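You operate a simulated robot arm through the tools that you are given. There is no shell and no other tool. Be economical: measure what you need, move in short steps, check, and stop when the job is done.

You run a simulated two-armed robot. Do the job below in one go: nothing can be reset, and whatever is moved stays where it is left.

Task
Scrub the blue-handled blind clean with the blue pad and wipe it dry.
Fine: hold it by its handle for both; soapy water from the dish, white rag; pad and rag back. Set down upright: scrub pad with a blue grip. What is to be rubbed or washed off counts as gone when no trace of it is left.

It is judged by the outcome, as a careful person would: the job done as asked, and still so three seconds after it is handed in. It fails if anything else is knocked over, pushed out of place, dropped, spilled or broken.

Robot
Two 7-joint arms with fingered hands on one trunk, on a base that drives. Base frame: it is fixed to the floor where the robot stands at the start and does not move with it; the origin is under the middle of the robot, x ahead of it, y to its left, z up; the surface under the hand at the start is at about z = 860. Units: mm, degrees, N and s.
The left shoulder is at the start at [58, 185, 1192], the right one opposite. With the tool pointing down near the work surface each hand reaches from about 100 to 820 mm from the robot's upright axis, wherever it stands, measured 20 degrees to its own side. Payload 4 kg a hand.
The tool frame of a hand sits at the grasp point between the pads (the TCP): z along the fingers, y along the line on which they close. The tips reach 26 mm beyond it. Largest opening 132 mm; the body of the gripper starts 73 mm behind the TCP. The gripper is a hand of 3 fingers: y runs from the thumb to the fingers, the wrist lies at [0, 0, -224] in the tool frame, and closing takes about 1.5 s.
Orientation is told as [roll, pitch, yaw] about the base's x, y, z axes, in that order, counted from this pose: with the fingers straight down and closing along the base's y, the tool's x points along the base's -x, its y along +y and its z along -z.

Tools
- The arms move only by the tool jog_arm. It takes "left_targets", "right_targets" or both (then of equal length, played together; a hand with none holds still); each is a list of rows, each a list of 6 numbers: the turn, a rotation vector about the tool's x, y, z in degrees, then the shift along the tool's x, y, z in mm. In form: [[wx, wy, wz, x, y, z], ...]. A call has 1 to 20 rows; each row is the pose to reach, as a shift and turn from the pose commanded when the call began, along the tool's axes at that moment. "left_fingers" and "right_fingers" are, for a hand that has rows, the finger opening in mm, from 0 to 132, set as the call begins (left out, the last holds). A row lasts 0.2 s, in which the tool goes at most 50 mm and 8.6 degrees; a call with a longer step from one row to the next is refused whole, and so is a gripper value outside its range. A pose out of reach is approached as far as the arm can. The call stops where the force on the tool passes 40 N (or 10 N more than at its start, if that is more) or the arm is blocked; 0.2 s more then pass. The fingers move at their own pace (about 72 mm/s each) and stop on an object; they squeeze with about 22 N. The grip force told is the motor's: it shows also when the fingers shut on nothing. Time passes only in rows, and 0.2 s behind the last, so rows that repeat a pose let the fingers close. It gives the time, the measured TCP pose, the force on the tool (base axes), the opening and the grip force at its end, in the units of the frame above (readings bear some noise), with the torque about the TCP (base axes, N m) and any sound that the robot's microphone picked up.
- Cameras (640 x 400 px; columns grow to the right, rows downward): "scene" is now at [158.9, -18.9, 1415.7]; the picture's right is [-0.19, -0.98, 0.03], its down [-0.63, 0.10, -0.77] and it looks along [0.76, -0.16, -0.63] (base axes); focal length 264 px, centre (320, 200). "left" rides on the left gripper at [-62, 3, -92] in its tool frame; the picture's right is [-0.05, -1.00, 0.00], its down [0.83, -0.04, -0.56] and it looks along [0.55, -0.03, 0.83] (tool axes); focal length 230 px, centre (320, 200). "right" rides on the right gripper at [61, 3, -92] in its tool frame; the picture's right is [-0.05, 1.00, 0.00], its down [-0.83, -0.04, -0.55] and it looks along [-0.55, -0.03, 0.83] (tool axes); focal length 230 px, centre (320, 200). There is no depth. A picture from a camera that has moved, and an enlarged one, comes with that camera's place and axes in the base frame and with its lens.
- grab_frame(camera): a new picture of that camera. It takes no simulated time.
- move_column(by): slides the trunk up (or, below 0, down) by that many mm; the arms and the scene camera ride with it, the base frame stays. It gives what a move gives, with no picture.
- drive_base(legs): drives the robot by 1 to 6 legs, each [ahead, left, turn to the left] in mm, mm and degrees, along the robot's own axes; the way and the turn of a leg run together, so that a leg with both is an arc; at most 1500 mm and 180 degrees a leg. The arms and the cameras ride along, it lands a little off, and it stops where it bumps. It gives what a move gives.
- move_fingers(finger1, finger2, thumb_bend, hand): sets how far each is bent, from 0 (flat) to 100 (curled in); at 30 the hand is open as for a grip, at 70 the pads meet at the TCP. One left out holds its place. A second passes; each finger stops where it meets its share of the squeeze, and holds until it gets a number again. A gripper value or a shape takes the hand back. It gives what a move gives, with no picture; readings hold the bend of each and the force on the fingers (four entries, about 0 where the hand has none), thumb and palm.
- set_grasp(shape, hand): the hand has 3 fingers and takes this shape, open, in about a second: jaw (thumb against the fingers, like two jaws); tri (thumb and two fingers); tip (a fingertip pinch); poke (one finger out to press); point (the index stretched); flat (the hand flat); cup (the hand cupped); fist (a fist). The gripper value then closes the fingers along that shape, each until it touches; the sizes above hold for jaw. It gives what a move gives, with no picture.
- head_to(pan, tilt): turns the head with the scene camera to pan (to the left, within 86 degrees either way) and tilt (down, from -29 to 69), counted from straight ahead of the robot. It gives what a move gives.
- inspect(camera, box): a new picture of the part [left, top, right, bottom] of that camera's present view, enlarged. It takes no simulated time.
- hand_in(): hands the job in; it is judged then, once.

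Work in short steps. Places have to be worked out from the pictures, the camera data and where the tool is seen: move nearer, look again, correct. Check each grasp and each placing, and mend what went wrong. You have 120 turns and 100 pictures in all, those below and enlarged ones among them. Open the grippers and draw the arms clear of the work before you hand the job in, unless the task says otherwise; then end with one line.

The tools are called after ">>>" as a command line: name --argument value ..., lists and objects as JSON in quotes. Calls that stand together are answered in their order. jog_arm: Moves the arms, as the interface text tells. Its arguments: {"type":"object","properties":{"left_targets":{"type":"array","items":{"type":"array","items":{"type":"number"}}},"left_fingers":{"type":"number"},"right_targets":{"type":"array","items":{"type":"array","items":{"type":"number"}}},"right_fingers":{"type":"number"}},"required":[]} The other tools are called the same way: move_column (by) slides the trunk up or down; set_grasp (shape, hand) gives the hand a shape; move_fingers (finger1, finger2, thumb_bend, hand) moves the fingers one by one; drive_base (legs) drives the base; head_to (pan, tilt) turns the head that bears the scene camera; grab_frame (camera) takes a picture; inspect (camera, box) takes an enlarged picture of a part of a camera's view; hand_in () hands the job in.

At the start:

```text
time_s: 0.0
left_ee_pos: [461.5, 162.6, 1179.9]
left_tool_rot: [0.0, 0.1, 0.1]
left_wrist_force: [-0.7, -0.1, 0.6]
left_wrist_torque: [-0.02, 0.0, 0.03]
left_grip_width: 132.0
left_gripper_force: 0.0
left_shape: jaw
left_bend: [30.0, 30.0, 30.0]
left_finger forces: [0.1, 0.0, 0.1, 0.0, 0.1, 0.0]
right_ee_pos: [553.6, -400.3, 1137.7]
right_tool_rot: [0.1, 0.0, 0.0]
right_wrist_force: [-0.5, 0.2, 0.3]
right_wrist_torque: [0.0, -0.05, -0.01]
right_grip_width: 132.0
right_gripper_force: 0.1
right_shape: jaw
right_bend: [30.0, 30.0, 30.0]
right_finger forces: [0.0, 0.0, 0.0, 0.1, 0.1, 0.0]
trunk travel left (down, up): [-225.0, 237.0]
robot x, y, heading: [-1.7, -0.7, -0.3]
head pan, tilt: [-11.0, 31.2]
```

scene: 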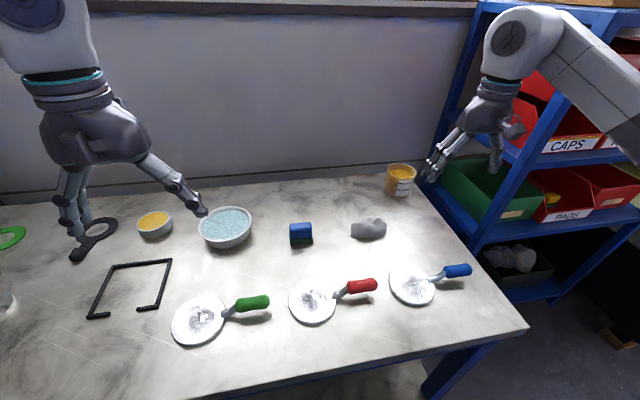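
right: 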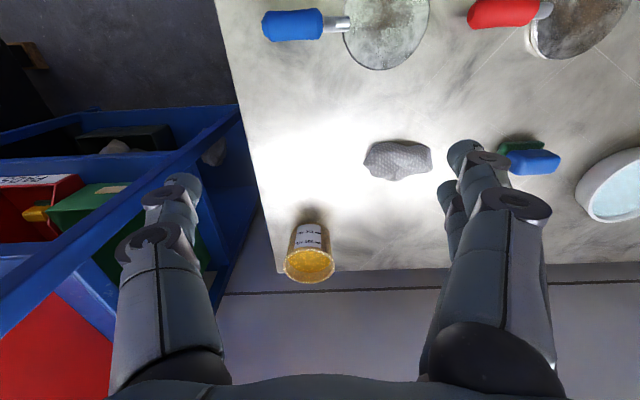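
left: 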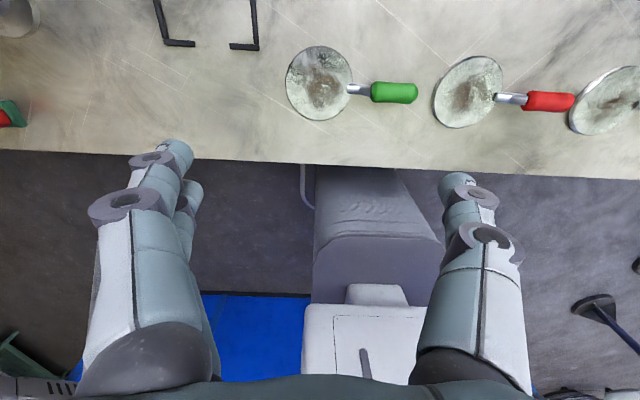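

I'll start with enlarged looks at the key objects: pad, rag, dish and the blue-handled blind.

>>> inspect --camera "scene" --box '[270, 190, 490, 327]'

>>> inspect --camera "scene" --box '[0, 190, 270, 358]'

>>> inspect --camera "right" --box '[220, 0, 640, 262]'

```text
2.91 times, centred on (380, 258) of scene
camera zoom: at [158.9, -18.9, 1415.7], right [-0.19, -0.98, 0.03], down [-0.63, 0.1, -0.77], along [0.76, -0.16, -0.63], focal length 768 px, centre (146, 30)
```

zoom: 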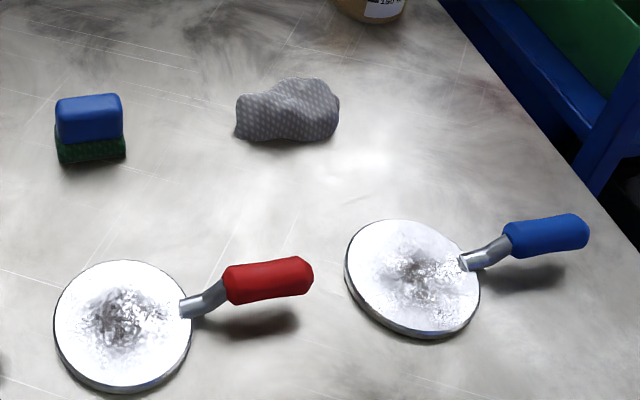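

```text
2.37 times, centred on (135, 274) of scene
camera zoom: at [158.9, -18.9, 1415.7], right [-0.19, -0.98, 0.03], down [-0.63, 0.1, -0.77], along [0.76, -0.16, -0.63], focal length 626 px, centre (758, 25)
```

zoom: 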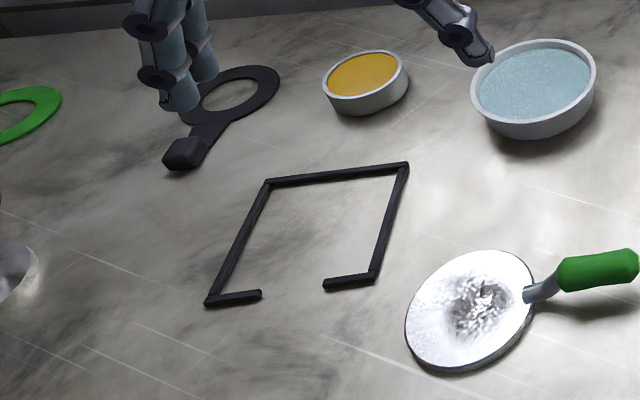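

```text
1.52 times, centred on (430, 131) of right
camera zoom: at [492.3, -398.0, 1230.4], right [0.05, 1.0, 0.0], down [0.83, -0.04, 0.55], along [0.55, -0.03, -0.83], focal length 351 px, centre (152, 305)
```

zoom: 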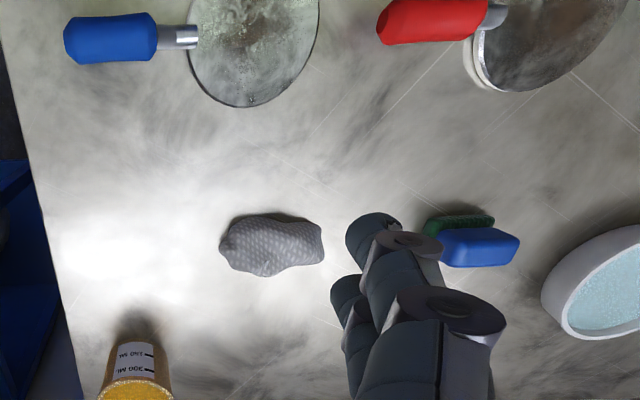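

The grey dotted crumpled cloth may or may not be the "white rag", so I look around to both sides.

>>> head_to --pan 35 --tilt 35

>>> grab_frame --camera "scene"

>>> head_to --pan -50 --tilt 35

>>> grab_frame --camera "scene"

```text
time_s: 1.1
left_ee_pos: [461.3, 162.9, 1179.8]
left_tool_rot: [-0.1, 0.0, 0.1]
left_wrist_force: [-0.8, -0.6, -0.8]
left_wrist_torque: [-0.01, -0.01, -0.01]
left_grip_width: 131.9
left_gripper_force: 0.1
left_shape: jaw
left_bend: [30.0, 30.0, 30.0]
left_finger forces: [0.0, 0.1, 0.0, 0.1, 0.0, 0.1]
right_ee_pos: [553.0, -400.0, 1137.0]
right_tool_rot: [0.1, -0.1, 0.0]
right_wrist_force: [0.2, 0.1, 0.0]
right_wrist_torque: [0.01, 0.01, 0.02]
right_grip_width: 132.0
right_gripper_force: 0.1
right_shape: jaw
right_bend: [30.0, 30.0, 30.0]
right_finger forces: [0.0, 0.0, 0.0, 0.0, 0.1, 0.1]
trunk travel left (down, up): [-225.0, 237.0]
robot x, y, heading: [-3.3, -0.5, -0.3]
head pan, tilt: [35.0, 35.0]
```

```text
93 pictures are left
camera scene: at [142.2, 48.8, 1412.1], right [0.57, -0.82, -0.08], down [-0.58, -0.33, -0.74], along [0.58, 0.47, -0.66], focal length 264 px, centre (320, 200)
```

scene: 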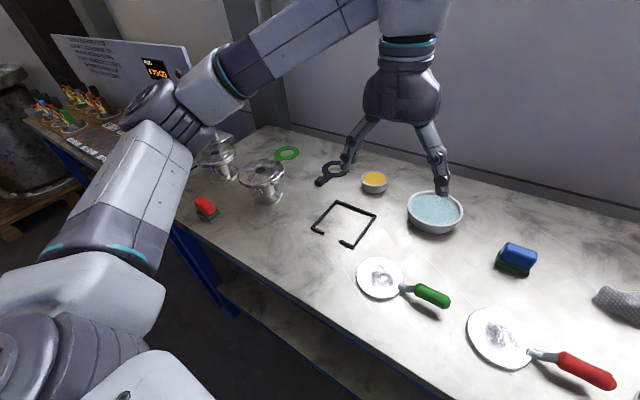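

```text
time_s: 2.7
left_ee_pos: [460.5, 163.4, 1180.0]
left_tool_rot: [0.0, -0.1, 0.0]
left_wrist_force: [0.4, 0.0, 0.4]
left_wrist_torque: [-0.01, 0.05, 0.0]
left_grip_width: 132.2
left_gripper_force: 0.1
left_shape: jaw
left_bend: [30.0, 30.0, 30.0]
left_finger forces: [0.1, 0.0, 0.0, 0.0, 0.0, 0.0]
right_ee_pos: [554.1, -400.1, 1138.7]
right_tool_rot: [0.0, 0.1, 0.0]
right_wrist_force: [0.2, 0.4, 1.2]
right_wrist_torque: [-0.01, 0.01, -0.02]
right_grip_width: 131.9
right_gripper_force: 0.0
right_shape: jaw
right_bend: [30.0, 30.0, 30.0]
right_finger forces: [0.0, 0.1, 0.0, 0.0, 0.1, 0.0]
trunk travel left (down, up): [-225.0, 237.0]
robot x, y, heading: [-0.3, 2.0, -0.2]
head pan, tilt: [-50.0, 35.0]
```

```text
92 pictures are left
camera scene: at [126.8, -69.1, 1414.4], right [-0.76, -0.64, 0.11], down [-0.48, 0.44, -0.76], along [0.44, -0.63, -0.64], focal length 264 px, centre (320, 200)
```

scene: 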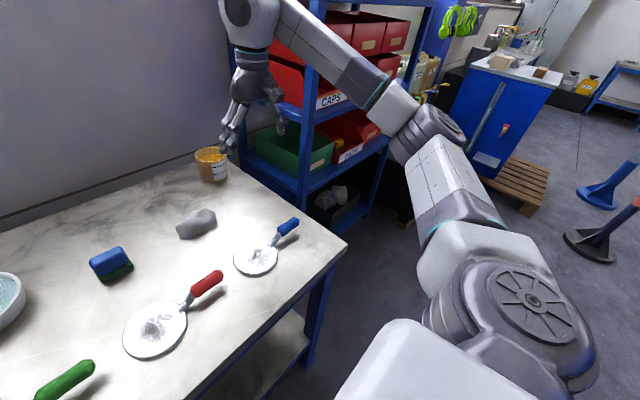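

Only one light cloth is on the table, so that's the rag. I bring the left hand above the pad and the right hand above the blind for close measurement.

>>> jog_arm --left_targets '[[0, 0, 0, -26, -34, 14], [0, 0, 0, -51, -68, 28], [0, 0, 0, -77, -102, 43], [0, 0, 0, -102, -135, 57], [0, 0, 0, -128, -169, 71], [0, 0, 0, -153, -203, 86], [0, 0, 0, -179, -237, 100]]' --right_targets '[[0, 0, 0, 20, 0, 10], [0, 0, 0, 40, 0, 20], [0, 0, 0, 60, 0, 30], [0, 0, 0, 80, 0, 40], [0, 0, 0, 90, 0, 50], [0, 0, 0, 90, 0, 58], [0, 0, 0, 90, 0, 58]]'

>>> grab_frame --camera "left"

>>> grab_frame --camera "right"

```text
time_s: 4.3
left_ee_pos: [639.7, -74.8, 1076.9]
left_tool_rot: [0.1, 0.0, 0.1]
left_wrist_force: [-0.6, 0.2, -1.3]
left_wrist_torque: [0.06, 0.01, -0.01]
left_grip_width: 131.7
left_gripper_force: 0.1
left_shape: jaw
left_bend: [30.0, 30.0, 30.0]
left_finger forces: [0.0, 0.0, 0.0, 0.0, 0.0, 0.1]
right_ee_pos: [464.7, -401.8, 1080.3]
right_tool_rot: [0.1, 0.2, 0.0]
right_wrist_force: [-0.1, -0.8, 0.1]
right_wrist_torque: [0.06, -0.01, -0.03]
right_grip_width: 131.6
right_gripper_force: 0.0
right_shape: jaw
right_bend: [30.0, 30.0, 30.0]
right_finger forces: [0.1, 0.0, 0.0, 0.0, 0.0, 0.1]
trunk travel left (down, up): [-225.0, 237.0]
robot x, y, heading: [2.5, -2.3, -0.1]
head pan, tilt: [-50.0, 35.0]
```

```text
91 pictures are left
camera left: at [701.3, -71.9, 1168.3], right [0.05, -1.0, 0.0], down [-0.83, -0.04, 0.55], along [-0.55, -0.03, -0.83], focal length 230 px, centre (320, 200)
```

left: 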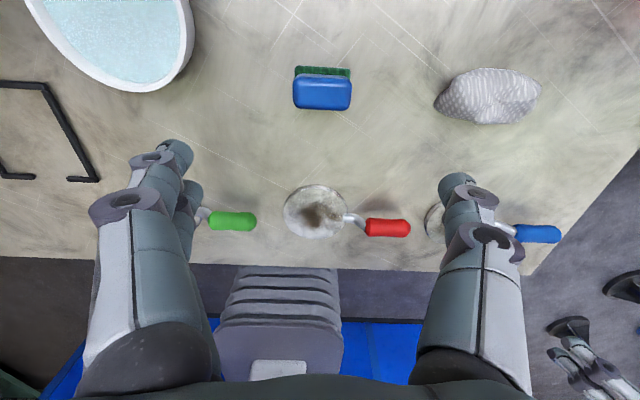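

```text
90 pictures are left
camera right: at [402.8, -399.9, 1173.0], right [0.05, 1.0, 0.0], down [0.83, -0.04, 0.55], along [0.55, -0.03, -0.83], focal length 230 px, centre (320, 200)
```

right: 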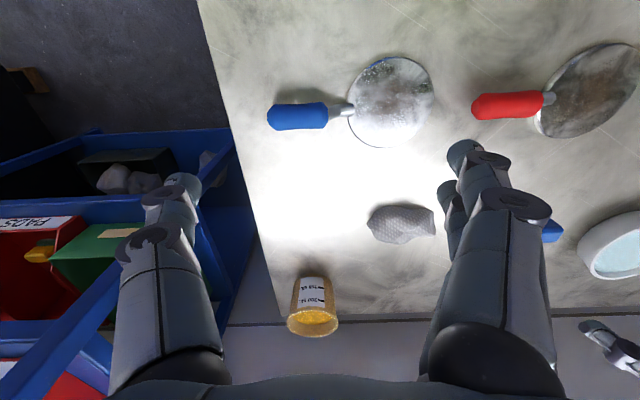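

Pad ≈ (661,-77), about 64 (y) × 40 (x), blind disc ≈ (463,-316), handle ≈ (470,-430,893), rag ≈ (673,-275), dish ≈ (749,138). The rag is at the limit for the left hand, so I shift the base right by 120 mm with the right hand first drawn inward.

>>> jog_arm --right_targets '[[0, 0, 0, 0, 45, -20], [0, 0, 0, 0, 90, -20]]'

>>> drive_base --legs '[[0, -120, 0]]'

>>> head_to --pan -10 --tilt 42

>>> grab_frame --camera "scene"

>>> grab_frame --camera "right"

```text
time_s: 4.9
left_ee_pos: [639.6, -72.3, 1075.9]
left_tool_rot: [0.1, 0.1, -0.1]
left_wrist_force: [-1.4, -0.3, 0.4]
left_wrist_torque: [-0.05, 0.0, 0.01]
left_grip_width: 132.1
left_gripper_force: 0.0
left_shape: jaw
left_bend: [30.0, 30.0, 30.0]
left_finger forces: [0.1, 0.0, 0.0, 0.0, 0.0, 0.1]
right_ee_pos: [463.4, -309.1, 1100.8]
right_tool_rot: [0.1, 0.1, 0.0]
right_wrist_force: [-1.0, 0.4, 0.2]
right_wrist_torque: [-0.03, -0.02, 0.0]
right_grip_width: 131.8
right_gripper_force: 0.1
right_shape: jaw
right_bend: [30.0, 30.0, 30.0]
right_finger forces: [0.0, 0.0, 0.1, 0.0, 0.0, 0.1]
trunk travel left (down, up): [-225.0, 237.0]
robot x, y, heading: [-1.6, -0.6, 0.2]
head pan, tilt: [-50.0, 35.0]
```

```text
time_s: 6.2
left_ee_pos: [639.2, -188.7, 1076.7]
left_tool_rot: [0.0, 0.0, 0.0]
left_wrist_force: [0.1, 0.2, -1.0]
left_wrist_torque: [-0.03, -0.02, 0.02]
left_grip_width: 131.8
left_gripper_force: 0.1
left_shape: jaw
left_bend: [30.0, 30.0, 30.0]
left_finger forces: [0.0, 0.1, 0.0, 0.1, 0.0, 0.0]
right_ee_pos: [463.2, -425.4, 1099.7]
right_tool_rot: [0.0, 0.0, 0.1]
right_wrist_force: [0.8, -0.2, -0.6]
right_wrist_torque: [0.01, 0.03, -0.01]
right_grip_width: 132.0
right_gripper_force: 0.0
right_shape: jaw
right_bend: [30.0, 30.0, 30.0]
right_finger forces: [0.1, 0.0, 0.0, 0.0, 0.0, 0.1]
trunk travel left (down, up): [-225.0, 237.0]
robot x, y, heading: [1.5, -114.4, 0.2]
head pan, tilt: [-50.0, 35.0]
```

```text
time_s: 7.2
left_ee_pos: [639.2, -187.9, 1077.5]
left_tool_rot: [-0.1, 0.1, 0.0]
left_wrist_force: [0.1, 0.2, -0.1]
left_wrist_torque: [-0.01, -0.01, 0.03]
left_grip_width: 132.0
left_gripper_force: 0.0
left_shape: jaw
left_bend: [30.0, 30.0, 30.0]
left_finger forces: [0.1, 0.0, 0.0, 0.0, 0.0, 0.0]
right_ee_pos: [462.8, -425.9, 1099.8]
right_tool_rot: [0.1, 0.1, 0.1]
right_wrist_force: [-1.0, -0.6, -0.1]
right_wrist_torque: [-0.01, 0.0, 0.0]
right_grip_width: 131.8
right_gripper_force: 0.0
right_shape: jaw
right_bend: [30.0, 30.0, 30.0]
right_finger forces: [0.0, 0.0, 0.0, 0.0, 0.0, 0.0]
trunk travel left (down, up): [-225.0, 237.0]
robot x, y, heading: [-0.7, -116.2, -0.1]
head pan, tilt: [-10.0, 42.0]
```

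```text
89 pictures are left
camera scene: at [150.6, -132.3, 1400.3], right [-0.17, -0.98, 0.03], down [-0.76, 0.12, -0.64], along [0.63, -0.13, -0.77], focal length 264 px, centre (320, 200)
```

scene: 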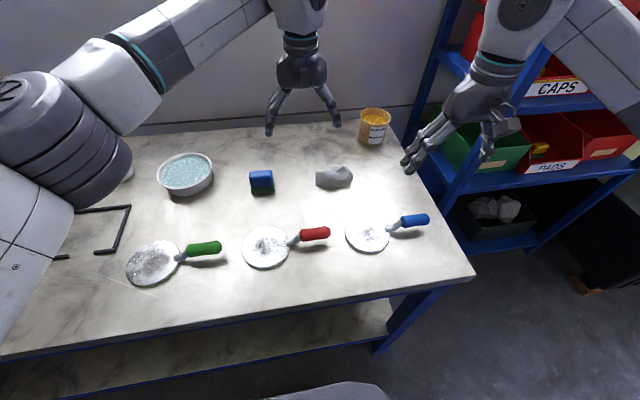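

```text
88 pictures are left
camera right: at [402.7, -422.9, 1192.9], right [0.05, 1.0, 0.0], down [0.83, -0.04, 0.55], along [0.55, -0.03, -0.83], focal length 230 px, centre (320, 200)
```

right: 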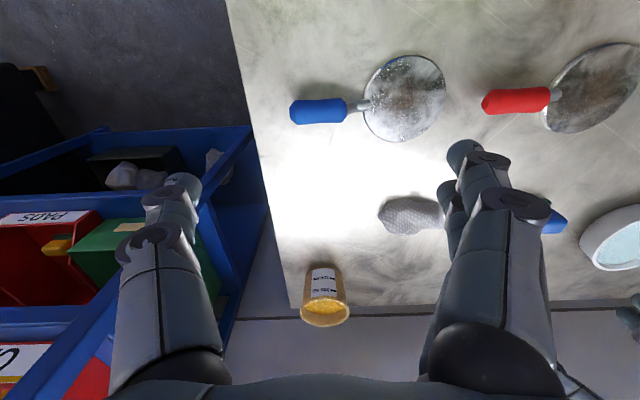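

Handle centre refined to about (470,-430,890), running along y. I turn the right hand so it closes across the handle with its camera facing the disc, and let the left hand turn likewise toward the pad.

>>> jog_arm --right_targets '[[0, 0, -8.2, 0, 0, 0], [0, 0, -16.4, 0, 0, 0], [0, 0, -24.6, 0, 0, 0], [0, 0, -32.8, 0, 0, 0], [0, 0, -41, 0, 0, 0], [0, 0, -49.2, 0, 0, 0], [0, 0, -57.4, 0, 0, 0], [0, 0, -65.6, 0, 0, 0], [0, 0, -73.8, 0, 0, 0], [0, 0, -82, 0, 0, 0], [0, 0, -90, 0, 0, 0], [0, 0, -90, -7, -5, 40], [0, 0, -90, -7, -5, 80], [0, 0, -90, -7, -5, 110]]' --right_fingers 80

>>> grab_frame --camera "right"

>>> grab_frame --camera "scene"

```text
time_s: 10.2
left_ee_pos: [639.6, -187.3, 1076.8]
left_tool_rot: [0.0, 0.0, 0.2]
left_wrist_force: [-0.1, 0.0, 0.8]
left_wrist_torque: [0.0, 0.0, 0.02]
left_grip_width: 131.8
left_gripper_force: 0.0
left_shape: jaw
left_bend: [30.0, 30.0, 30.0]
left_finger forces: [0.0, 0.1, 0.0, 0.0, 0.0, 0.0]
right_ee_pos: [473.8, -429.7, 990.7]
right_tool_rot: [0.0, 0.0, 90.1]
right_wrist_force: [-0.3, -0.6, 0.7]
right_wrist_torque: [-0.01, 0.01, 0.04]
right_grip_width: 80.4
right_gripper_force: 0.1
right_shape: jaw
right_bend: [71.0, 71.0, 71.0]
right_finger forces: [0.0, 0.1, 0.0, 0.0, 0.0, 0.0]
trunk travel left (down, up): [-225.0, 237.0]
robot x, y, heading: [-0.9, -116.7, -0.1]
head pan, tilt: [-10.0, 42.0]
```

```text
87 pictures are left
camera right: at [470.6, -491.5, 1082.5], right [-1.0, 0.05, 0.0], down [0.04, 0.83, 0.56], along [0.03, 0.56, -0.83], focal length 230 px, centre (320, 200)
```

right: 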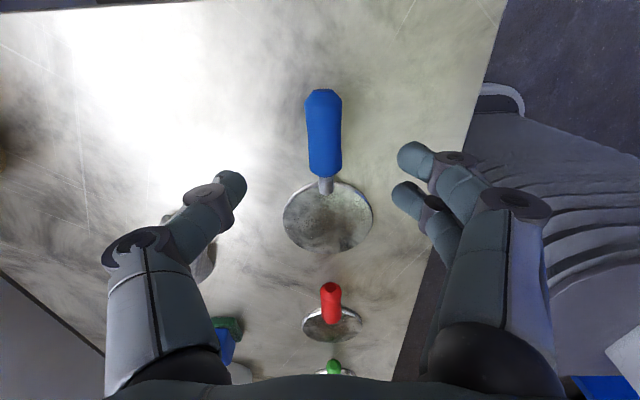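

```text
86 pictures are left
camera scene: at [150.7, -132.5, 1400.3], right [-0.17, -0.98, 0.02], down [-0.76, 0.12, -0.64], along [0.63, -0.13, -0.77], focal length 264 px, centre (320, 200)
```

scene: 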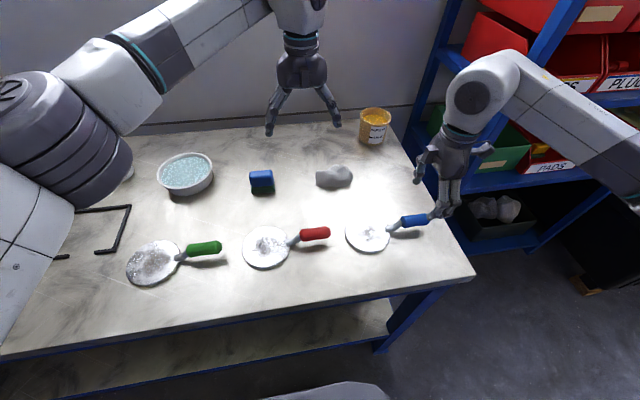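

Handle lies under the right TCP within 2–3 mm. I descend to z≈894 and close.

>>> jog_arm --right_targets '[[0, 0, 0, 4, 2, 40], [0, 0, 0, 4, 2, 75], [0, 0, 0, 4, 2, 97]]'

>>> grab_frame --camera "right"

```text
time_s: 11.0
left_ee_pos: [638.9, -187.6, 1076.9]
left_tool_rot: [0.0, 0.0, 0.1]
left_wrist_force: [0.9, -0.2, -0.6]
left_wrist_torque: [0.01, 0.0, 0.02]
left_grip_width: 131.9
left_gripper_force: 0.0
left_shape: jaw
left_bend: [30.0, 30.0, 30.0]
left_finger forces: [0.0, 0.0, 0.0, 0.1, 0.0, 0.1]
right_ee_pos: [469.1, -434.0, 894.5]
right_tool_rot: [-0.1, 0.0, 90.0]
right_wrist_force: [0.7, -0.6, -0.4]
right_wrist_torque: [0.0, 0.0, -0.03]
right_grip_width: 80.5
right_gripper_force: 0.0
right_shape: jaw
right_bend: [71.0, 71.0, 71.0]
right_finger forces: [0.0, 0.0, 0.0, 0.1, 0.0, 0.0]
trunk travel left (down, up): [-225.0, 237.0]
robot x, y, heading: [0.3, -116.5, -0.0]
head pan, tilt: [-10.0, 42.0]
```

```text
85 pictures are left
camera right: at [467.5, -496.0, 987.1], right [-1.0, 0.05, 0.0], down [0.04, 0.83, 0.56], along [0.03, 0.55, -0.83], focal length 230 px, centre (320, 200)
```

right: 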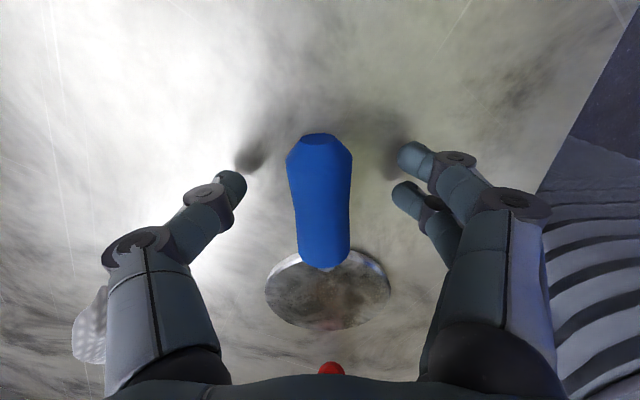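

The handle sits centred between the fingers; I close on it.

>>> jog_arm --right_targets '[[0, 0, 0, 0, 0, 0], [0, 0, 0, 0, 0, 0], [0, 0, 0, 0, 0, 0], [0, 0, 0, 0, 0, 0], [0, 0, 0, 0, 0, 0], [0, 0, 0, 0, 0, 0], [0, 0, 0, 0, 0, 0]]' --right_fingers 0

>>> grab_frame --camera "right"

```text
time_s: 12.6
left_ee_pos: [638.9, -187.1, 1076.6]
left_tool_rot: [0.0, 0.0, 0.0]
left_wrist_force: [0.6, 0.0, -0.2]
left_wrist_torque: [-0.01, 0.03, 0.0]
left_grip_width: 131.9
left_gripper_force: 0.0
left_shape: jaw
left_bend: [30.0, 30.0, 30.0]
left_finger forces: [0.0, 0.0, 0.0, 0.1, 0.0, 0.0]
right_ee_pos: [469.9, -433.9, 894.0]
right_tool_rot: [0.0, 0.0, 90.0]
right_wrist_force: [0.3, 0.5, 0.1]
right_wrist_torque: [-0.03, 0.11, 0.0]
right_grip_width: 11.3
right_gripper_force: 22.3
right_shape: jaw
right_bend: [72.0, 71.0, 72.0]
right_finger forces: [7.3, 7.8, 0.0, 0.0, 18.7, 0.0]
trunk travel left (down, up): [-225.0, 237.0]
robot x, y, heading: [4.7, -113.9, -0.3]
head pan, tilt: [-10.0, 42.0]
```

```text
84 pictures are left
camera right: at [467.6, -495.8, 987.1], right [-1.0, 0.05, 0.0], down [0.04, 0.83, 0.56], along [0.03, 0.55, -0.83], focal length 230 px, centre (320, 200)
```

right: 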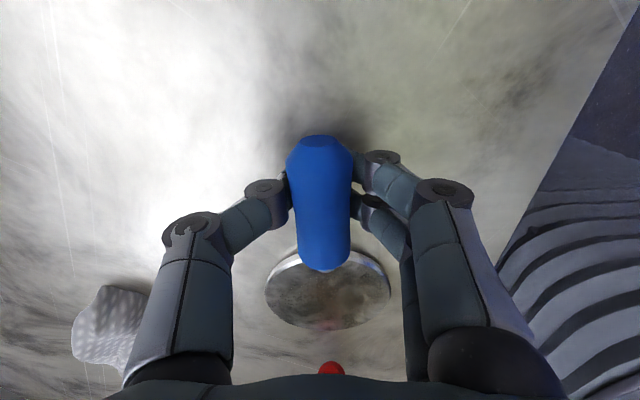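

Handle is held (22 N). Now the left hand goes above the pad, turning so it closes along x with the camera to its left.

>>> jog_arm --left_targets '[[0, 0, -8.2, -2, 10, 0], [0, 0, -16.4, -4, 20, 0], [0, 0, -24.6, -6, 30, 0], [0, 0, -32.8, -8, 40, 0], [0, 0, -41, -10, 50, 0], [0, 0, -49.2, -12, 60, 0], [0, 0, -57.4, -14, 70, 0], [0, 0, -65.6, -16, 80, 0], [0, 0, -73.8, -18, 90, 20], [0, 0, -82, -20, 100, 50], [0, 0, -90, -22, 110, 77]]' --left_fingers 90

>>> grab_frame --camera "left"

>>> grab_frame --camera "scene"

```text
time_s: 15.0
left_ee_pos: [659.0, -76.8, 998.9]
left_tool_rot: [0.0, 0.0, 90.3]
left_wrist_force: [-0.2, -0.6, 0.5]
left_wrist_torque: [0.0, 0.02, 0.01]
left_grip_width: 90.4
left_gripper_force: 0.1
left_shape: jaw
left_bend: [68.0, 68.0, 65.0]
left_finger forces: [0.0, 0.1, 0.1, 0.1, 0.1, 0.0]
right_ee_pos: [469.8, -433.6, 894.0]
right_tool_rot: [0.1, 0.0, 90.0]
right_wrist_force: [0.2, -0.6, 0.1]
right_wrist_torque: [-0.01, 0.1, -0.02]
right_grip_width: 11.1
right_gripper_force: 22.2
right_shape: jaw
right_bend: [72.0, 71.0, 72.0]
right_finger forces: [7.3, 7.6, 0.1, 0.0, 18.7, 0.1]
trunk travel left (down, up): [-225.0, 237.0]
robot x, y, heading: [-0.0, -116.2, -0.2]
head pan, tilt: [-10.0, 42.0]
```

```text
83 pictures are left
camera left: at [657.0, -16.5, 1090.4], right [1.0, 0.06, 0.0], down [0.05, -0.83, 0.56], along [0.03, -0.55, -0.83], focal length 230 px, centre (320, 200)
```

left: 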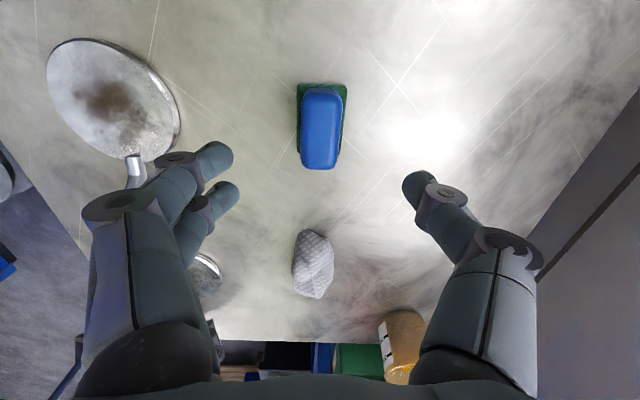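

```text
82 pictures are left
camera scene: at [151.4, -131.9, 1400.2], right [-0.17, -0.98, 0.03], down [-0.76, 0.12, -0.64], along [0.63, -0.13, -0.77], focal length 264 px, centre (320, 200)
```

scene: 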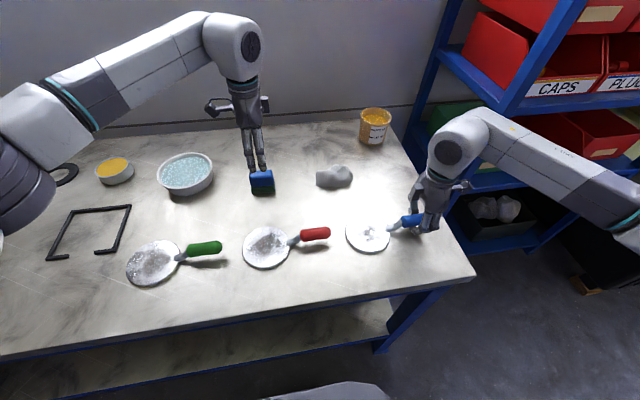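

Pad centre ≈ (660,-76), top z≈900. I descend to TCP z≈900 and look.

>>> jog_arm --left_targets '[[0, 0, 0, 0, -1, 40], [0, 0, 0, 0, -1, 75], [0, 0, 0, 0, -1, 98]]'

>>> grab_frame --camera "left"

>>> inspect --camera "scene" --box '[190, 130, 340, 224]'

```text
time_s: 15.8
left_ee_pos: [661.4, -77.8, 900.8]
left_tool_rot: [0.0, 0.0, 90.1]
left_wrist_force: [-0.4, 0.3, -0.2]
left_wrist_torque: [0.0, 0.01, 0.0]
left_grip_width: 90.5
left_gripper_force: 0.1
left_shape: jaw
left_bend: [68.0, 68.0, 65.0]
left_finger forces: [0.0, 0.1, 0.1, 0.0, 0.0, 0.0]
right_ee_pos: [470.5, -433.7, 893.2]
right_tool_rot: [0.0, 0.0, 90.0]
right_wrist_force: [-0.3, 0.8, 0.4]
right_wrist_torque: [-0.04, 0.13, 0.04]
right_grip_width: 11.1
right_gripper_force: 22.7
right_shape: jaw
right_bend: [72.0, 71.0, 72.0]
right_finger forces: [7.3, 7.6, 0.0, 0.1, 18.6, 0.0]
trunk travel left (down, up): [-225.0, 237.0]
robot x, y, heading: [-1.9, -116.6, 0.1]
head pan, tilt: [-10.0, 42.0]
```

```text
81 pictures are left
camera left: at [658.3, -16.8, 991.6], right [1.0, 0.05, 0.0], down [0.04, -0.83, 0.56], along [0.03, -0.55, -0.83], focal length 230 px, centre (320, 200)
```

left: 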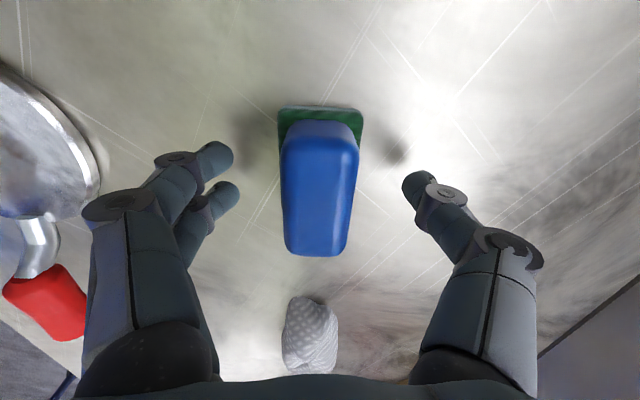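

```text
4.26 times, centred on (265, 177) of scene
camera zoom: at [151.1, -132.3, 1400.2], right [-0.17, -0.98, 0.02], down [-0.76, 0.12, -0.64], along [0.63, -0.13, -0.77], focal length 1124 px, centre (554, 298)
```

zoom: 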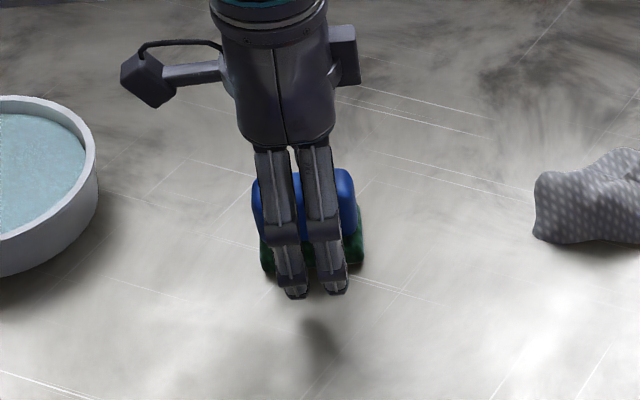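

Well aligned around the blue grip; close.

>>> jog_arm --left_targets '[[0, 0, 0, 0, 0, 0], [0, 0, 0, 0, 0, 0], [0, 0, 0, 0, 0, 0], [0, 0, 0, 0, 0, 0], [0, 0, 0, 0, 0, 0], [0, 0, 0, 0, 0, 0], [0, 0, 0, 0, 0, 0]]' --left_fingers 0

>>> jog_arm --left_targets '[[0, 0, 0, 0, 0, -20], [0, 0, 0, 0, 0, -60], [0, 0, 0, 0, 0, -90]]'

>>> grab_frame --camera "left"

>>> inspect --camera "scene" --box '[140, 90, 340, 215]'

```text
time_s: 17.4
left_ee_pos: [660.2, -78.0, 902.0]
left_tool_rot: [0.0, 0.0, 90.1]
left_wrist_force: [0.0, -0.1, 4.5]
left_wrist_torque: [0.01, 0.08, 0.01]
left_grip_width: 29.6
left_gripper_force: 21.8
left_shape: jaw
left_bend: [73.0, 73.0, 70.0]
left_finger forces: [10.4, 10.3, 0.1, 0.0, 22.5, 0.0]
right_ee_pos: [470.3, -433.6, 893.6]
right_tool_rot: [0.1, -0.1, 89.9]
right_wrist_force: [0.5, -0.1, 0.6]
right_wrist_torque: [0.0, 0.13, -0.02]
right_grip_width: 11.5
right_gripper_force: 21.8
right_shape: jaw
right_bend: [72.0, 71.0, 72.0]
right_finger forces: [7.4, 7.6, 0.0, 0.0, 18.6, 0.1]
trunk travel left (down, up): [-225.0, 237.0]
robot x, y, heading: [0.2, -112.5, 0.3]
head pan, tilt: [-10.0, 42.0]
```

```text
time_s: 18.2
left_ee_pos: [660.3, -80.3, 995.1]
left_tool_rot: [0.0, 0.0, 90.1]
left_wrist_force: [0.5, 0.3, -1.2]
left_wrist_torque: [0.0, -0.01, -0.02]
left_grip_width: 29.3
left_gripper_force: 22.0
left_shape: jaw
left_bend: [73.0, 73.0, 70.0]
left_finger forces: [9.6, 9.6, 0.1, 0.1, 22.1, 0.1]
right_ee_pos: [469.8, -433.5, 895.5]
right_tool_rot: [0.0, 0.0, 90.0]
right_wrist_force: [-0.5, -1.0, 0.3]
right_wrist_torque: [0.01, 0.14, 0.01]
right_grip_width: 11.3
right_gripper_force: 21.5
right_shape: jaw
right_bend: [72.0, 71.0, 72.0]
right_finger forces: [7.5, 7.7, 0.0, 0.1, 18.5, 0.0]
trunk travel left (down, up): [-225.0, 237.0]
robot x, y, heading: [1.0, -115.3, -0.2]
head pan, tilt: [-10.0, 42.0]
```

```text
79 pictures are left
camera left: at [657.7, -18.8, 1086.2], right [1.0, 0.05, 0.0], down [0.05, -0.83, 0.55], along [0.03, -0.55, -0.83], focal length 230 px, centre (320, 200)
```

left: 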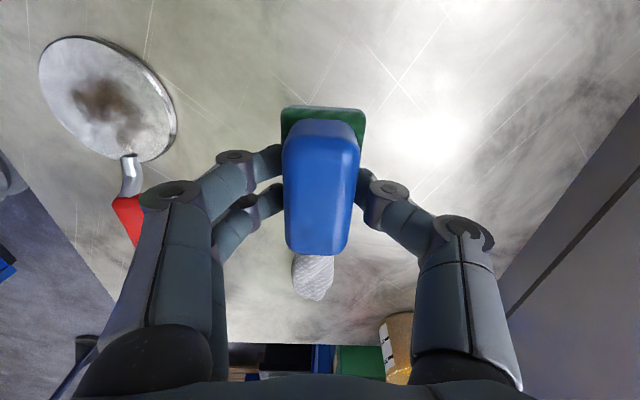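

```text
3.20 times, centred on (240, 152) of scene
camera zoom: at [150.8, -132.3, 1400.3], right [-0.17, -0.98, 0.02], down [-0.76, 0.12, -0.64], along [0.63, -0.13, -0.77], focal length 845 px, centre (576, 352)
```

zoom: 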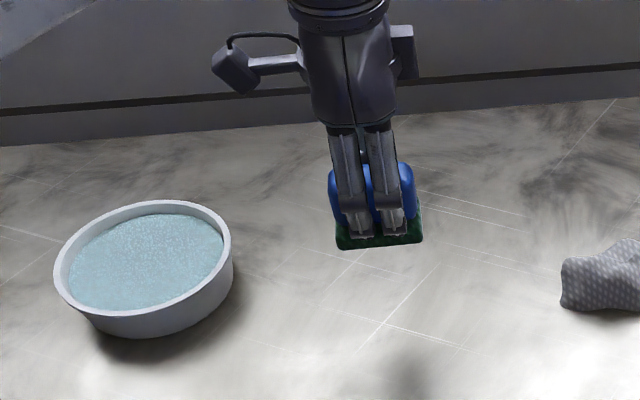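

Pad is held well. I carry it over the dish and look to refine the dish's place (about (703,121)).

>>> jog_arm --left_targets '[[0, 0, 0, -40, -9, -5], [0, 0, 0, -80, -18, -10], [0, 0, 0, -120, -27, -15], [0, 0, 0, -160, -36, -15], [0, 0, 0, -200, -43, -15], [0, 0, 0, -200, -43, -15]]'

>>> grab_frame --camera "left"

>>> inspect --camera "scene" --box '[100, 80, 300, 205]'

```text
time_s: 19.6
left_ee_pos: [704.6, 121.5, 1010.3]
left_tool_rot: [0.0, -0.1, 90.1]
left_wrist_force: [0.0, 0.6, 0.2]
left_wrist_torque: [0.01, -0.02, 0.01]
left_grip_width: 29.0
left_gripper_force: 21.9
left_shape: jaw
left_bend: [73.0, 73.0, 70.0]
left_finger forces: [9.5, 9.4, 0.0, 0.0, 21.9, 0.0]
right_ee_pos: [471.1, -433.9, 893.9]
right_tool_rot: [0.1, -0.1, 90.2]
right_wrist_force: [1.1, 0.1, 0.2]
right_wrist_torque: [0.03, 0.08, -0.04]
right_grip_width: 11.3
right_gripper_force: 22.1
right_shape: jaw
right_bend: [72.0, 71.0, 72.0]
right_finger forces: [7.5, 7.7, 0.0, 0.1, 18.4, 0.1]
trunk travel left (down, up): [-225.0, 237.0]
robot x, y, heading: [-0.1, -115.3, -0.1]
head pan, tilt: [-10.0, 42.0]
```

```text
77 pictures are left
camera left: at [701.2, 183.7, 1102.1], right [1.0, 0.05, 0.0], down [0.04, -0.83, 0.55], along [0.03, -0.55, -0.83], focal length 230 px, centre (320, 200)
```

left: 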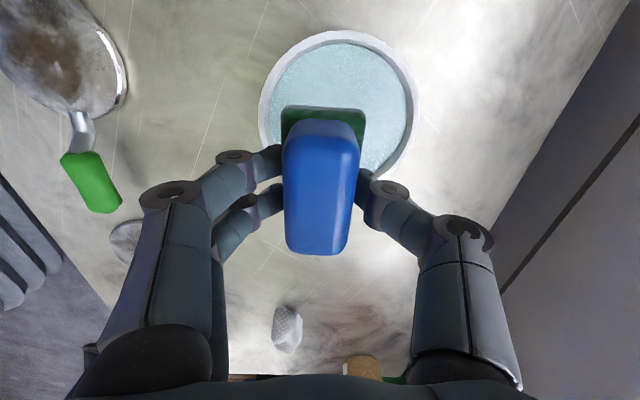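

```text
3.20 times, centred on (200, 142) of scene
camera zoom: at [151.1, -132.9, 1400.2], right [-0.17, -0.98, 0.02], down [-0.76, 0.12, -0.64], along [0.63, -0.13, -0.77], focal length 845 px, centre (704, 384)
```

zoom: 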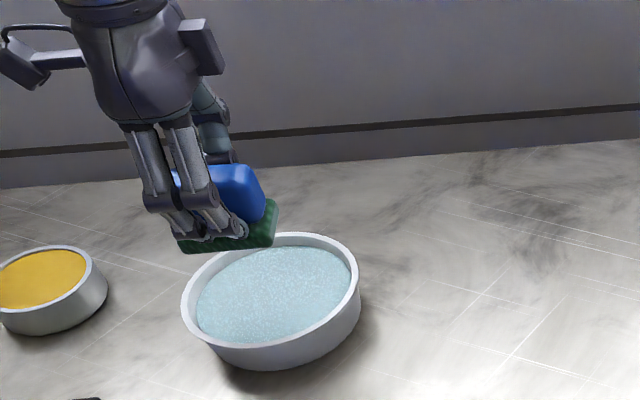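

Dish centre ≈ (720,123), rim z≈892. I centre the pad and lower it gently until its scrub side is in the water.

>>> jog_arm --left_targets '[[0, 0, 0, -2, -16, 20], [0, 0, 0, -2, -16, 50], [0, 0, 0, -2, -16, 75], [0, 0, 0, -2, -16, 90], [0, 0, 0, -2, -16, 97], [0, 0, 0, -2, -16, 97]]'

>>> inspect --camera "scene" --box '[100, 100, 300, 225]'

>>> grab_frame --camera "left"

```text
time_s: 21.0
left_ee_pos: [720.3, 124.5, 910.9]
left_tool_rot: [0.0, 0.1, 90.1]
left_wrist_force: [0.2, -0.2, -1.0]
left_wrist_torque: [0.02, 0.03, 0.04]
left_grip_width: 28.8
left_gripper_force: 22.2
left_shape: jaw
left_bend: [73.0, 73.0, 70.0]
left_finger forces: [9.3, 9.4, 0.0, 0.1, 22.2, 0.0]
right_ee_pos: [470.1, -432.9, 894.4]
right_tool_rot: [0.2, 0.0, 90.0]
right_wrist_force: [0.2, 0.5, -0.3]
right_wrist_torque: [0.02, 0.08, 0.0]
right_grip_width: 11.0
right_gripper_force: 22.0
right_shape: jaw
right_bend: [72.0, 71.0, 72.0]
right_finger forces: [7.3, 7.7, 0.0, 0.1, 18.3, 0.0]
trunk travel left (down, up): [-225.0, 237.0]
robot x, y, heading: [3.1, -114.8, -0.3]
head pan, tilt: [-10.0, 42.0]
```

```text
3.20 times, centred on (200, 162) of scene
camera zoom: at [151.1, -132.2, 1400.2], right [-0.17, -0.98, 0.02], down [-0.76, 0.12, -0.64], along [0.63, -0.13, -0.77], focal length 845 px, centre (704, 320)
```

zoom: 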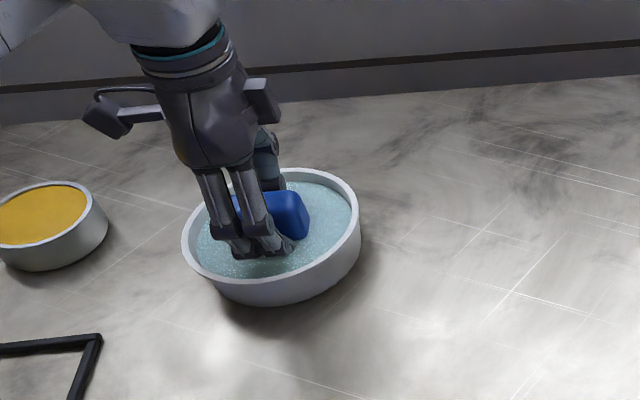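

```text
74 pictures are left
camera left: at [717.0, 186.0, 1002.0], right [1.0, 0.05, 0.0], down [0.04, -0.83, 0.56], along [0.03, -0.55, -0.83], focal length 230 px, centre (320, 200)
```

left: 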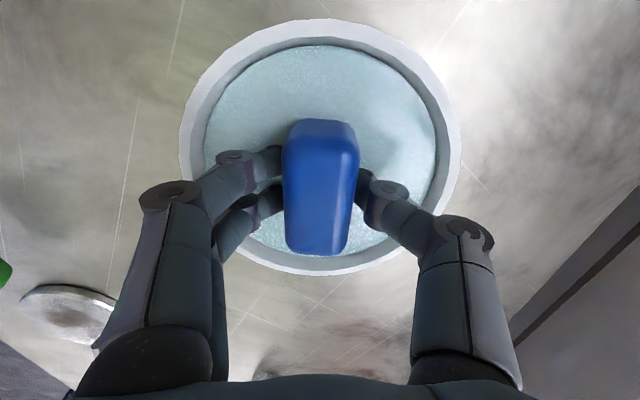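

Scrub side is submerged, no contact. I let it soak, lift, drain briefly and carry it over the disc.

>>> jog_arm --left_targets '[[0, 0, 0, 0, 0, 0], [0, 0, 0, 0, 0, 0], [0, 0, 0, 0, 0, -35], [0, 0, 0, 0, 0, -70], [0, 0, 0, 0, 0, -100], [0, 0, 0, 0, 0, -100], [0, 0, 0, 0, 0, -100], [0, 0, 0, 0, 0, -100], [0, 0, 0, 40, 22, -100], [0, 0, 0, 80, 44, -100], [0, 0, 0, 120, 66, -100], [0, 0, 0, 160, 88, -100], [0, 0, 0, 200, 110, -100], [0, 0, 0, 240, 132, -100], [0, 0, 0, 280, 155, -100], [0, 0, 0, 320, 178, -100], [0, 0, 0, 360, 202, -100], [0, 0, 0, 390, 225, -100], [0, 0, 0, 420, 249, -90], [0, 0, 0, 420, 249, -80]]'

>>> grab_frame --camera "left"

>>> grab_frame --camera "scene"

>>> grab_frame --camera "right"

```text
time_s: 25.2
left_ee_pos: [472.1, -296.8, 992.1]
left_tool_rot: [0.2, 0.0, 90.2]
left_wrist_force: [0.1, 0.2, -0.6]
left_wrist_torque: [-0.02, -0.04, 0.04]
left_grip_width: 28.8
left_gripper_force: 22.1
left_shape: jaw
left_bend: [73.0, 73.0, 70.0]
left_finger forces: [9.3, 9.3, 0.1, 0.0, 22.1, 0.0]
right_ee_pos: [470.6, -433.4, 894.1]
right_tool_rot: [0.0, 0.1, 89.9]
right_wrist_force: [0.0, -0.7, -0.8]
right_wrist_torque: [-0.04, 0.11, 0.01]
right_grip_width: 11.1
right_gripper_force: 21.7
right_shape: jaw
right_bend: [72.0, 71.0, 72.0]
right_finger forces: [7.3, 7.6, 0.0, 0.0, 18.2, 0.0]
trunk travel left (down, up): [-225.0, 237.0]
robot x, y, heading: [0.7, -115.9, -0.0]
head pan, tilt: [-10.0, 42.0]
```

```text
73 pictures are left
camera left: at [469.5, -235.8, 1083.3], right [1.0, 0.05, 0.0], down [0.05, -0.83, 0.56], along [0.03, -0.55, -0.83], focal length 230 px, centre (320, 200)
```

left: 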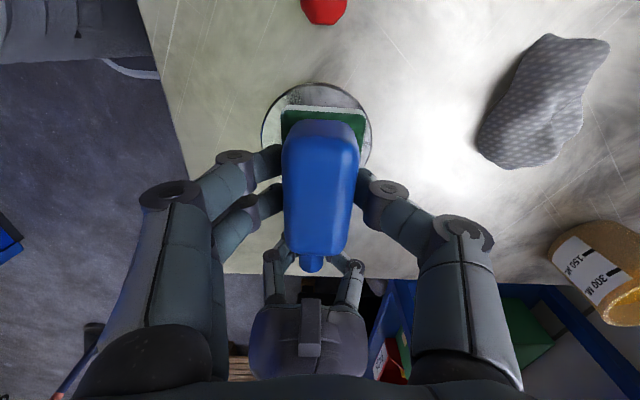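

```text
72 pictures are left
camera scene: at [151.6, -131.6, 1400.1], right [-0.17, -0.98, 0.03], down [-0.76, 0.12, -0.64], along [0.63, -0.13, -0.77], focal length 264 px, centre (320, 200)
```

scene: 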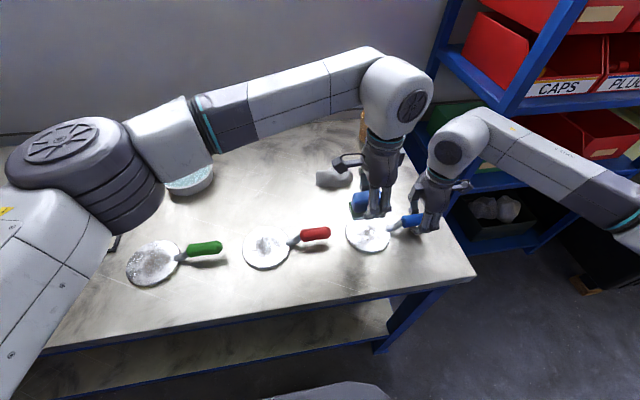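

```text
71 pictures are left
camera right: at [468.1, -495.6, 987.1], right [-1.0, 0.05, 0.0], down [0.04, 0.83, 0.55], along [0.03, 0.55, -0.83], focal length 230 px, centre (320, 200)
```

right: 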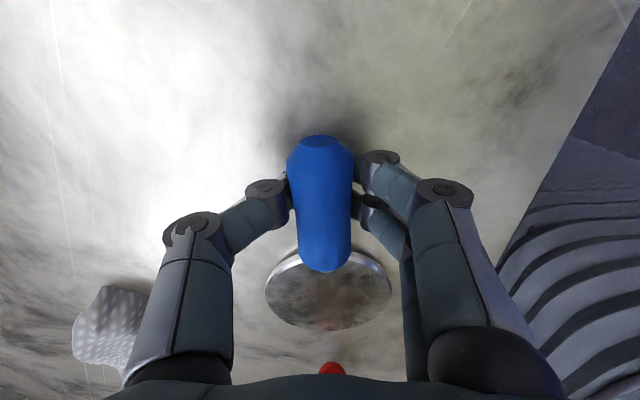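

Disc centre is about (470,-315), R≈52. I lower the pad to first contact in small steps.

>>> jog_arm --left_targets '[[0, 0, 0, 10, 2, 30], [0, 0, 0, 18, 2, 60], [0, 0, 0, 18, 2, 74], [0, 0, 0, 18, 2, 78], [0, 0, 0, 18, 2, 81], [0, 0, 0, 18, 2, 83]]'

>>> inspect --camera "scene" --box '[320, 170, 460, 258]'

```text
time_s: 26.6
left_ee_pos: [468.8, -314.8, 910.9]
left_tool_rot: [-0.2, 0.2, 90.2]
left_wrist_force: [1.1, 7.5, 39.5]
left_wrist_torque: [0.2, 0.49, -0.25]
left_grip_width: 31.1
left_gripper_force: 22.0
left_shape: jaw
left_bend: [74.0, 74.0, 71.0]
left_finger forces: [20.4, 22.5, 0.1, 0.1, 37.5, 0.0]
right_ee_pos: [468.4, -433.1, 894.7]
right_tool_rot: [0.0, 0.2, 90.0]
right_wrist_force: [1.8, -5.1, -9.1]
right_wrist_torque: [-0.08, 0.11, 0.0]
right_grip_width: 10.7
right_gripper_force: 21.7
right_shape: jaw
right_bend: [71.0, 71.0, 72.0]
right_finger forces: [9.5, 9.6, 0.0, 0.0, 21.6, 0.0]
trunk travel left (down, up): [-225.0, 237.0]
robot x, y, heading: [0.2, -113.8, 0.0]
head pan, tilt: [-10.0, 42.0]
```

```text
4.55 times, centred on (390, 214) of scene
camera zoom: at [148.7, -131.2, 1400.9], right [-0.17, -0.98, 0.03], down [-0.76, 0.12, -0.64], along [0.63, -0.13, -0.77], focal length 1201 px, centre (2, 136)
```

zoom: 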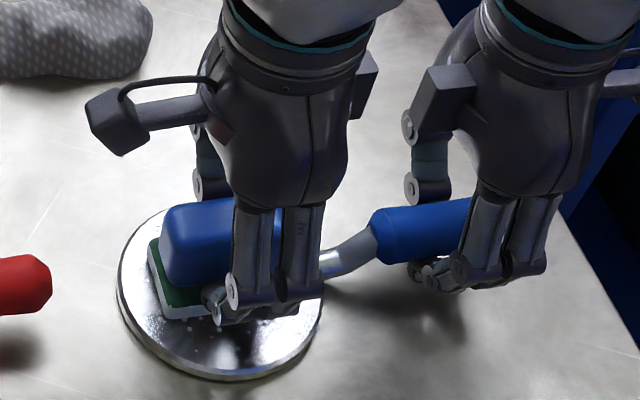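

Contact is stiff (39 N). I ease up 2 mm and read the force.

>>> jog_arm --left_targets '[[0, 0, 0, 0, 0, -1], [0, 0, 0, 0, 0, -1.5]]'

```text
time_s: 27.2
left_ee_pos: [469.1, -314.8, 910.5]
left_tool_rot: [-0.1, 0.2, 90.1]
left_wrist_force: [-0.9, 8.9, 43.3]
left_wrist_torque: [0.19, 0.5, -0.25]
left_grip_width: 31.7
left_gripper_force: 21.8
left_shape: jaw
left_bend: [74.0, 74.0, 71.0]
left_finger forces: [21.6, 24.4, 0.1, 0.1, 37.1, 0.1]
right_ee_pos: [468.8, -433.8, 896.3]
right_tool_rot: [0.0, 0.1, 90.1]
right_wrist_force: [2.3, -7.3, -10.5]
right_wrist_torque: [-0.09, 0.08, 0.02]
right_grip_width: 10.4
right_gripper_force: 22.2
right_shape: jaw
right_bend: [71.0, 71.0, 72.0]
right_finger forces: [9.6, 9.7, 0.0, 0.0, 21.7, 0.1]
trunk travel left (down, up): [-225.0, 237.0]
robot x, y, heading: [1.7, -118.6, -0.0]
head pan, tilt: [-10.0, 42.0]
```

Force still 43 N, so I raise further.

>>> jog_arm --left_targets '[[0, 0, 0, 0, 0, -2], [0, 0, 0, 0, 0, -4], [0, 0, 0, 0, 0, -4]]'

```text
time_s: 28.0
left_ee_pos: [470.5, -315.1, 911.7]
left_tool_rot: [0.0, 0.0, 90.0]
left_wrist_force: [-0.4, -0.5, 12.9]
left_wrist_torque: [-0.08, 0.31, 0.04]
left_grip_width: 31.1
left_gripper_force: 21.9
left_shape: jaw
left_bend: [74.0, 74.0, 71.0]
left_finger forces: [13.5, 16.9, 0.0, 0.0, 25.4, 0.1]
right_ee_pos: [470.6, -433.7, 896.3]
right_tool_rot: [0.0, -0.1, 90.0]
right_wrist_force: [1.0, -3.3, -0.5]
right_wrist_torque: [-0.05, 0.09, 0.0]
right_grip_width: 10.6
right_gripper_force: 22.4
right_shape: jaw
right_bend: [71.0, 71.0, 72.0]
right_finger forces: [7.9, 8.3, 0.0, 0.0, 18.5, 0.0]
trunk travel left (down, up): [-225.0, 237.0]
robot x, y, heading: [0.7, -114.8, 0.0]
head pan, tilt: [-10.0, 42.0]
```

12.9 N press, good. Now zigzag scrubbing over the disc.

>>> jog_arm --left_targets '[[0, 0, 0, 0, 16, 0], [0, 0, 0, 0, 32, 0], [0, 0, 0, 0, 16, 0], [0, 0, 0, 0, 0, 0], [0, 0, 0, 0, -16, 0], [0, 0, 0, 0, -32, 0], [0, 0, 0, 8, -28, 0], [0, 0, 0, 10, -12, 0], [0, 0, 0, 10, 4, 0], [0, 0, 0, 10, 20, 0], [0, 0, 0, 8, 28, 0], [0, 0, 0, -6, 28, 0], [0, 0, 0, -14, 20, 0], [0, 0, 0, -15, 4, 0], [0, 0, 0, -15, -12, 0], [0, 0, 0, -12, -26, 0], [0, 0, 0, -4, -16, 0], [0, 0, 0, 4, -4, 0], [0, 0, 0, 10, 8, 0], [0, 0, 0, 0, 0, 0]]'

>>> inspect --camera "scene" --box '[320, 170, 460, 258]'

```text
time_s: 32.2
left_ee_pos: [469.9, -314.8, 913.1]
left_tool_rot: [0.1, 0.1, 89.9]
left_wrist_force: [-1.3, -1.5, 4.4]
left_wrist_torque: [-0.08, 0.17, 0.02]
left_grip_width: 29.4
left_gripper_force: 22.3
left_shape: jaw
left_bend: [73.0, 73.0, 71.0]
left_finger forces: [10.0, 11.7, 0.0, 0.0, 23.1, 0.0]
right_ee_pos: [470.3, -432.7, 894.3]
right_tool_rot: [0.0, 0.0, 90.0]
right_wrist_force: [0.5, -1.3, 0.4]
right_wrist_torque: [0.01, 0.1, 0.02]
right_grip_width: 10.3
right_gripper_force: 22.3
right_shape: jaw
right_bend: [72.0, 72.0, 73.0]
right_finger forces: [7.6, 7.7, 0.0, 0.0, 18.3, 0.1]
trunk travel left (down, up): [-225.0, 237.0]
robot x, y, heading: [1.9, -115.0, -0.4]
head pan, tilt: [-10.0, 42.0]
```

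```text
4.55 times, centred on (390, 214) of scene
camera zoom: at [151.1, -131.8, 1400.2], right [-0.17, -0.98, 0.03], down [-0.76, 0.12, -0.64], along [0.63, -0.13, -0.77], focal length 1201 px, centre (2, 136)
```

zoom: 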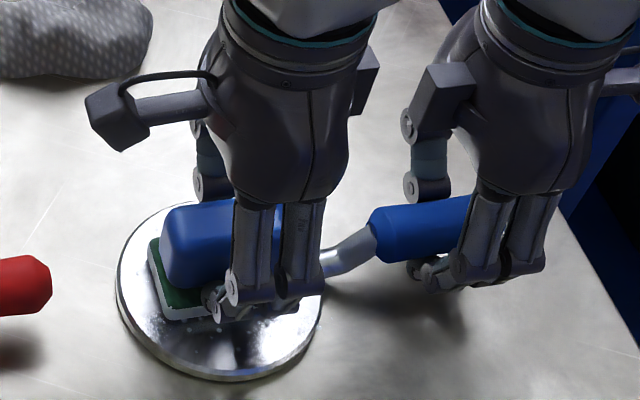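

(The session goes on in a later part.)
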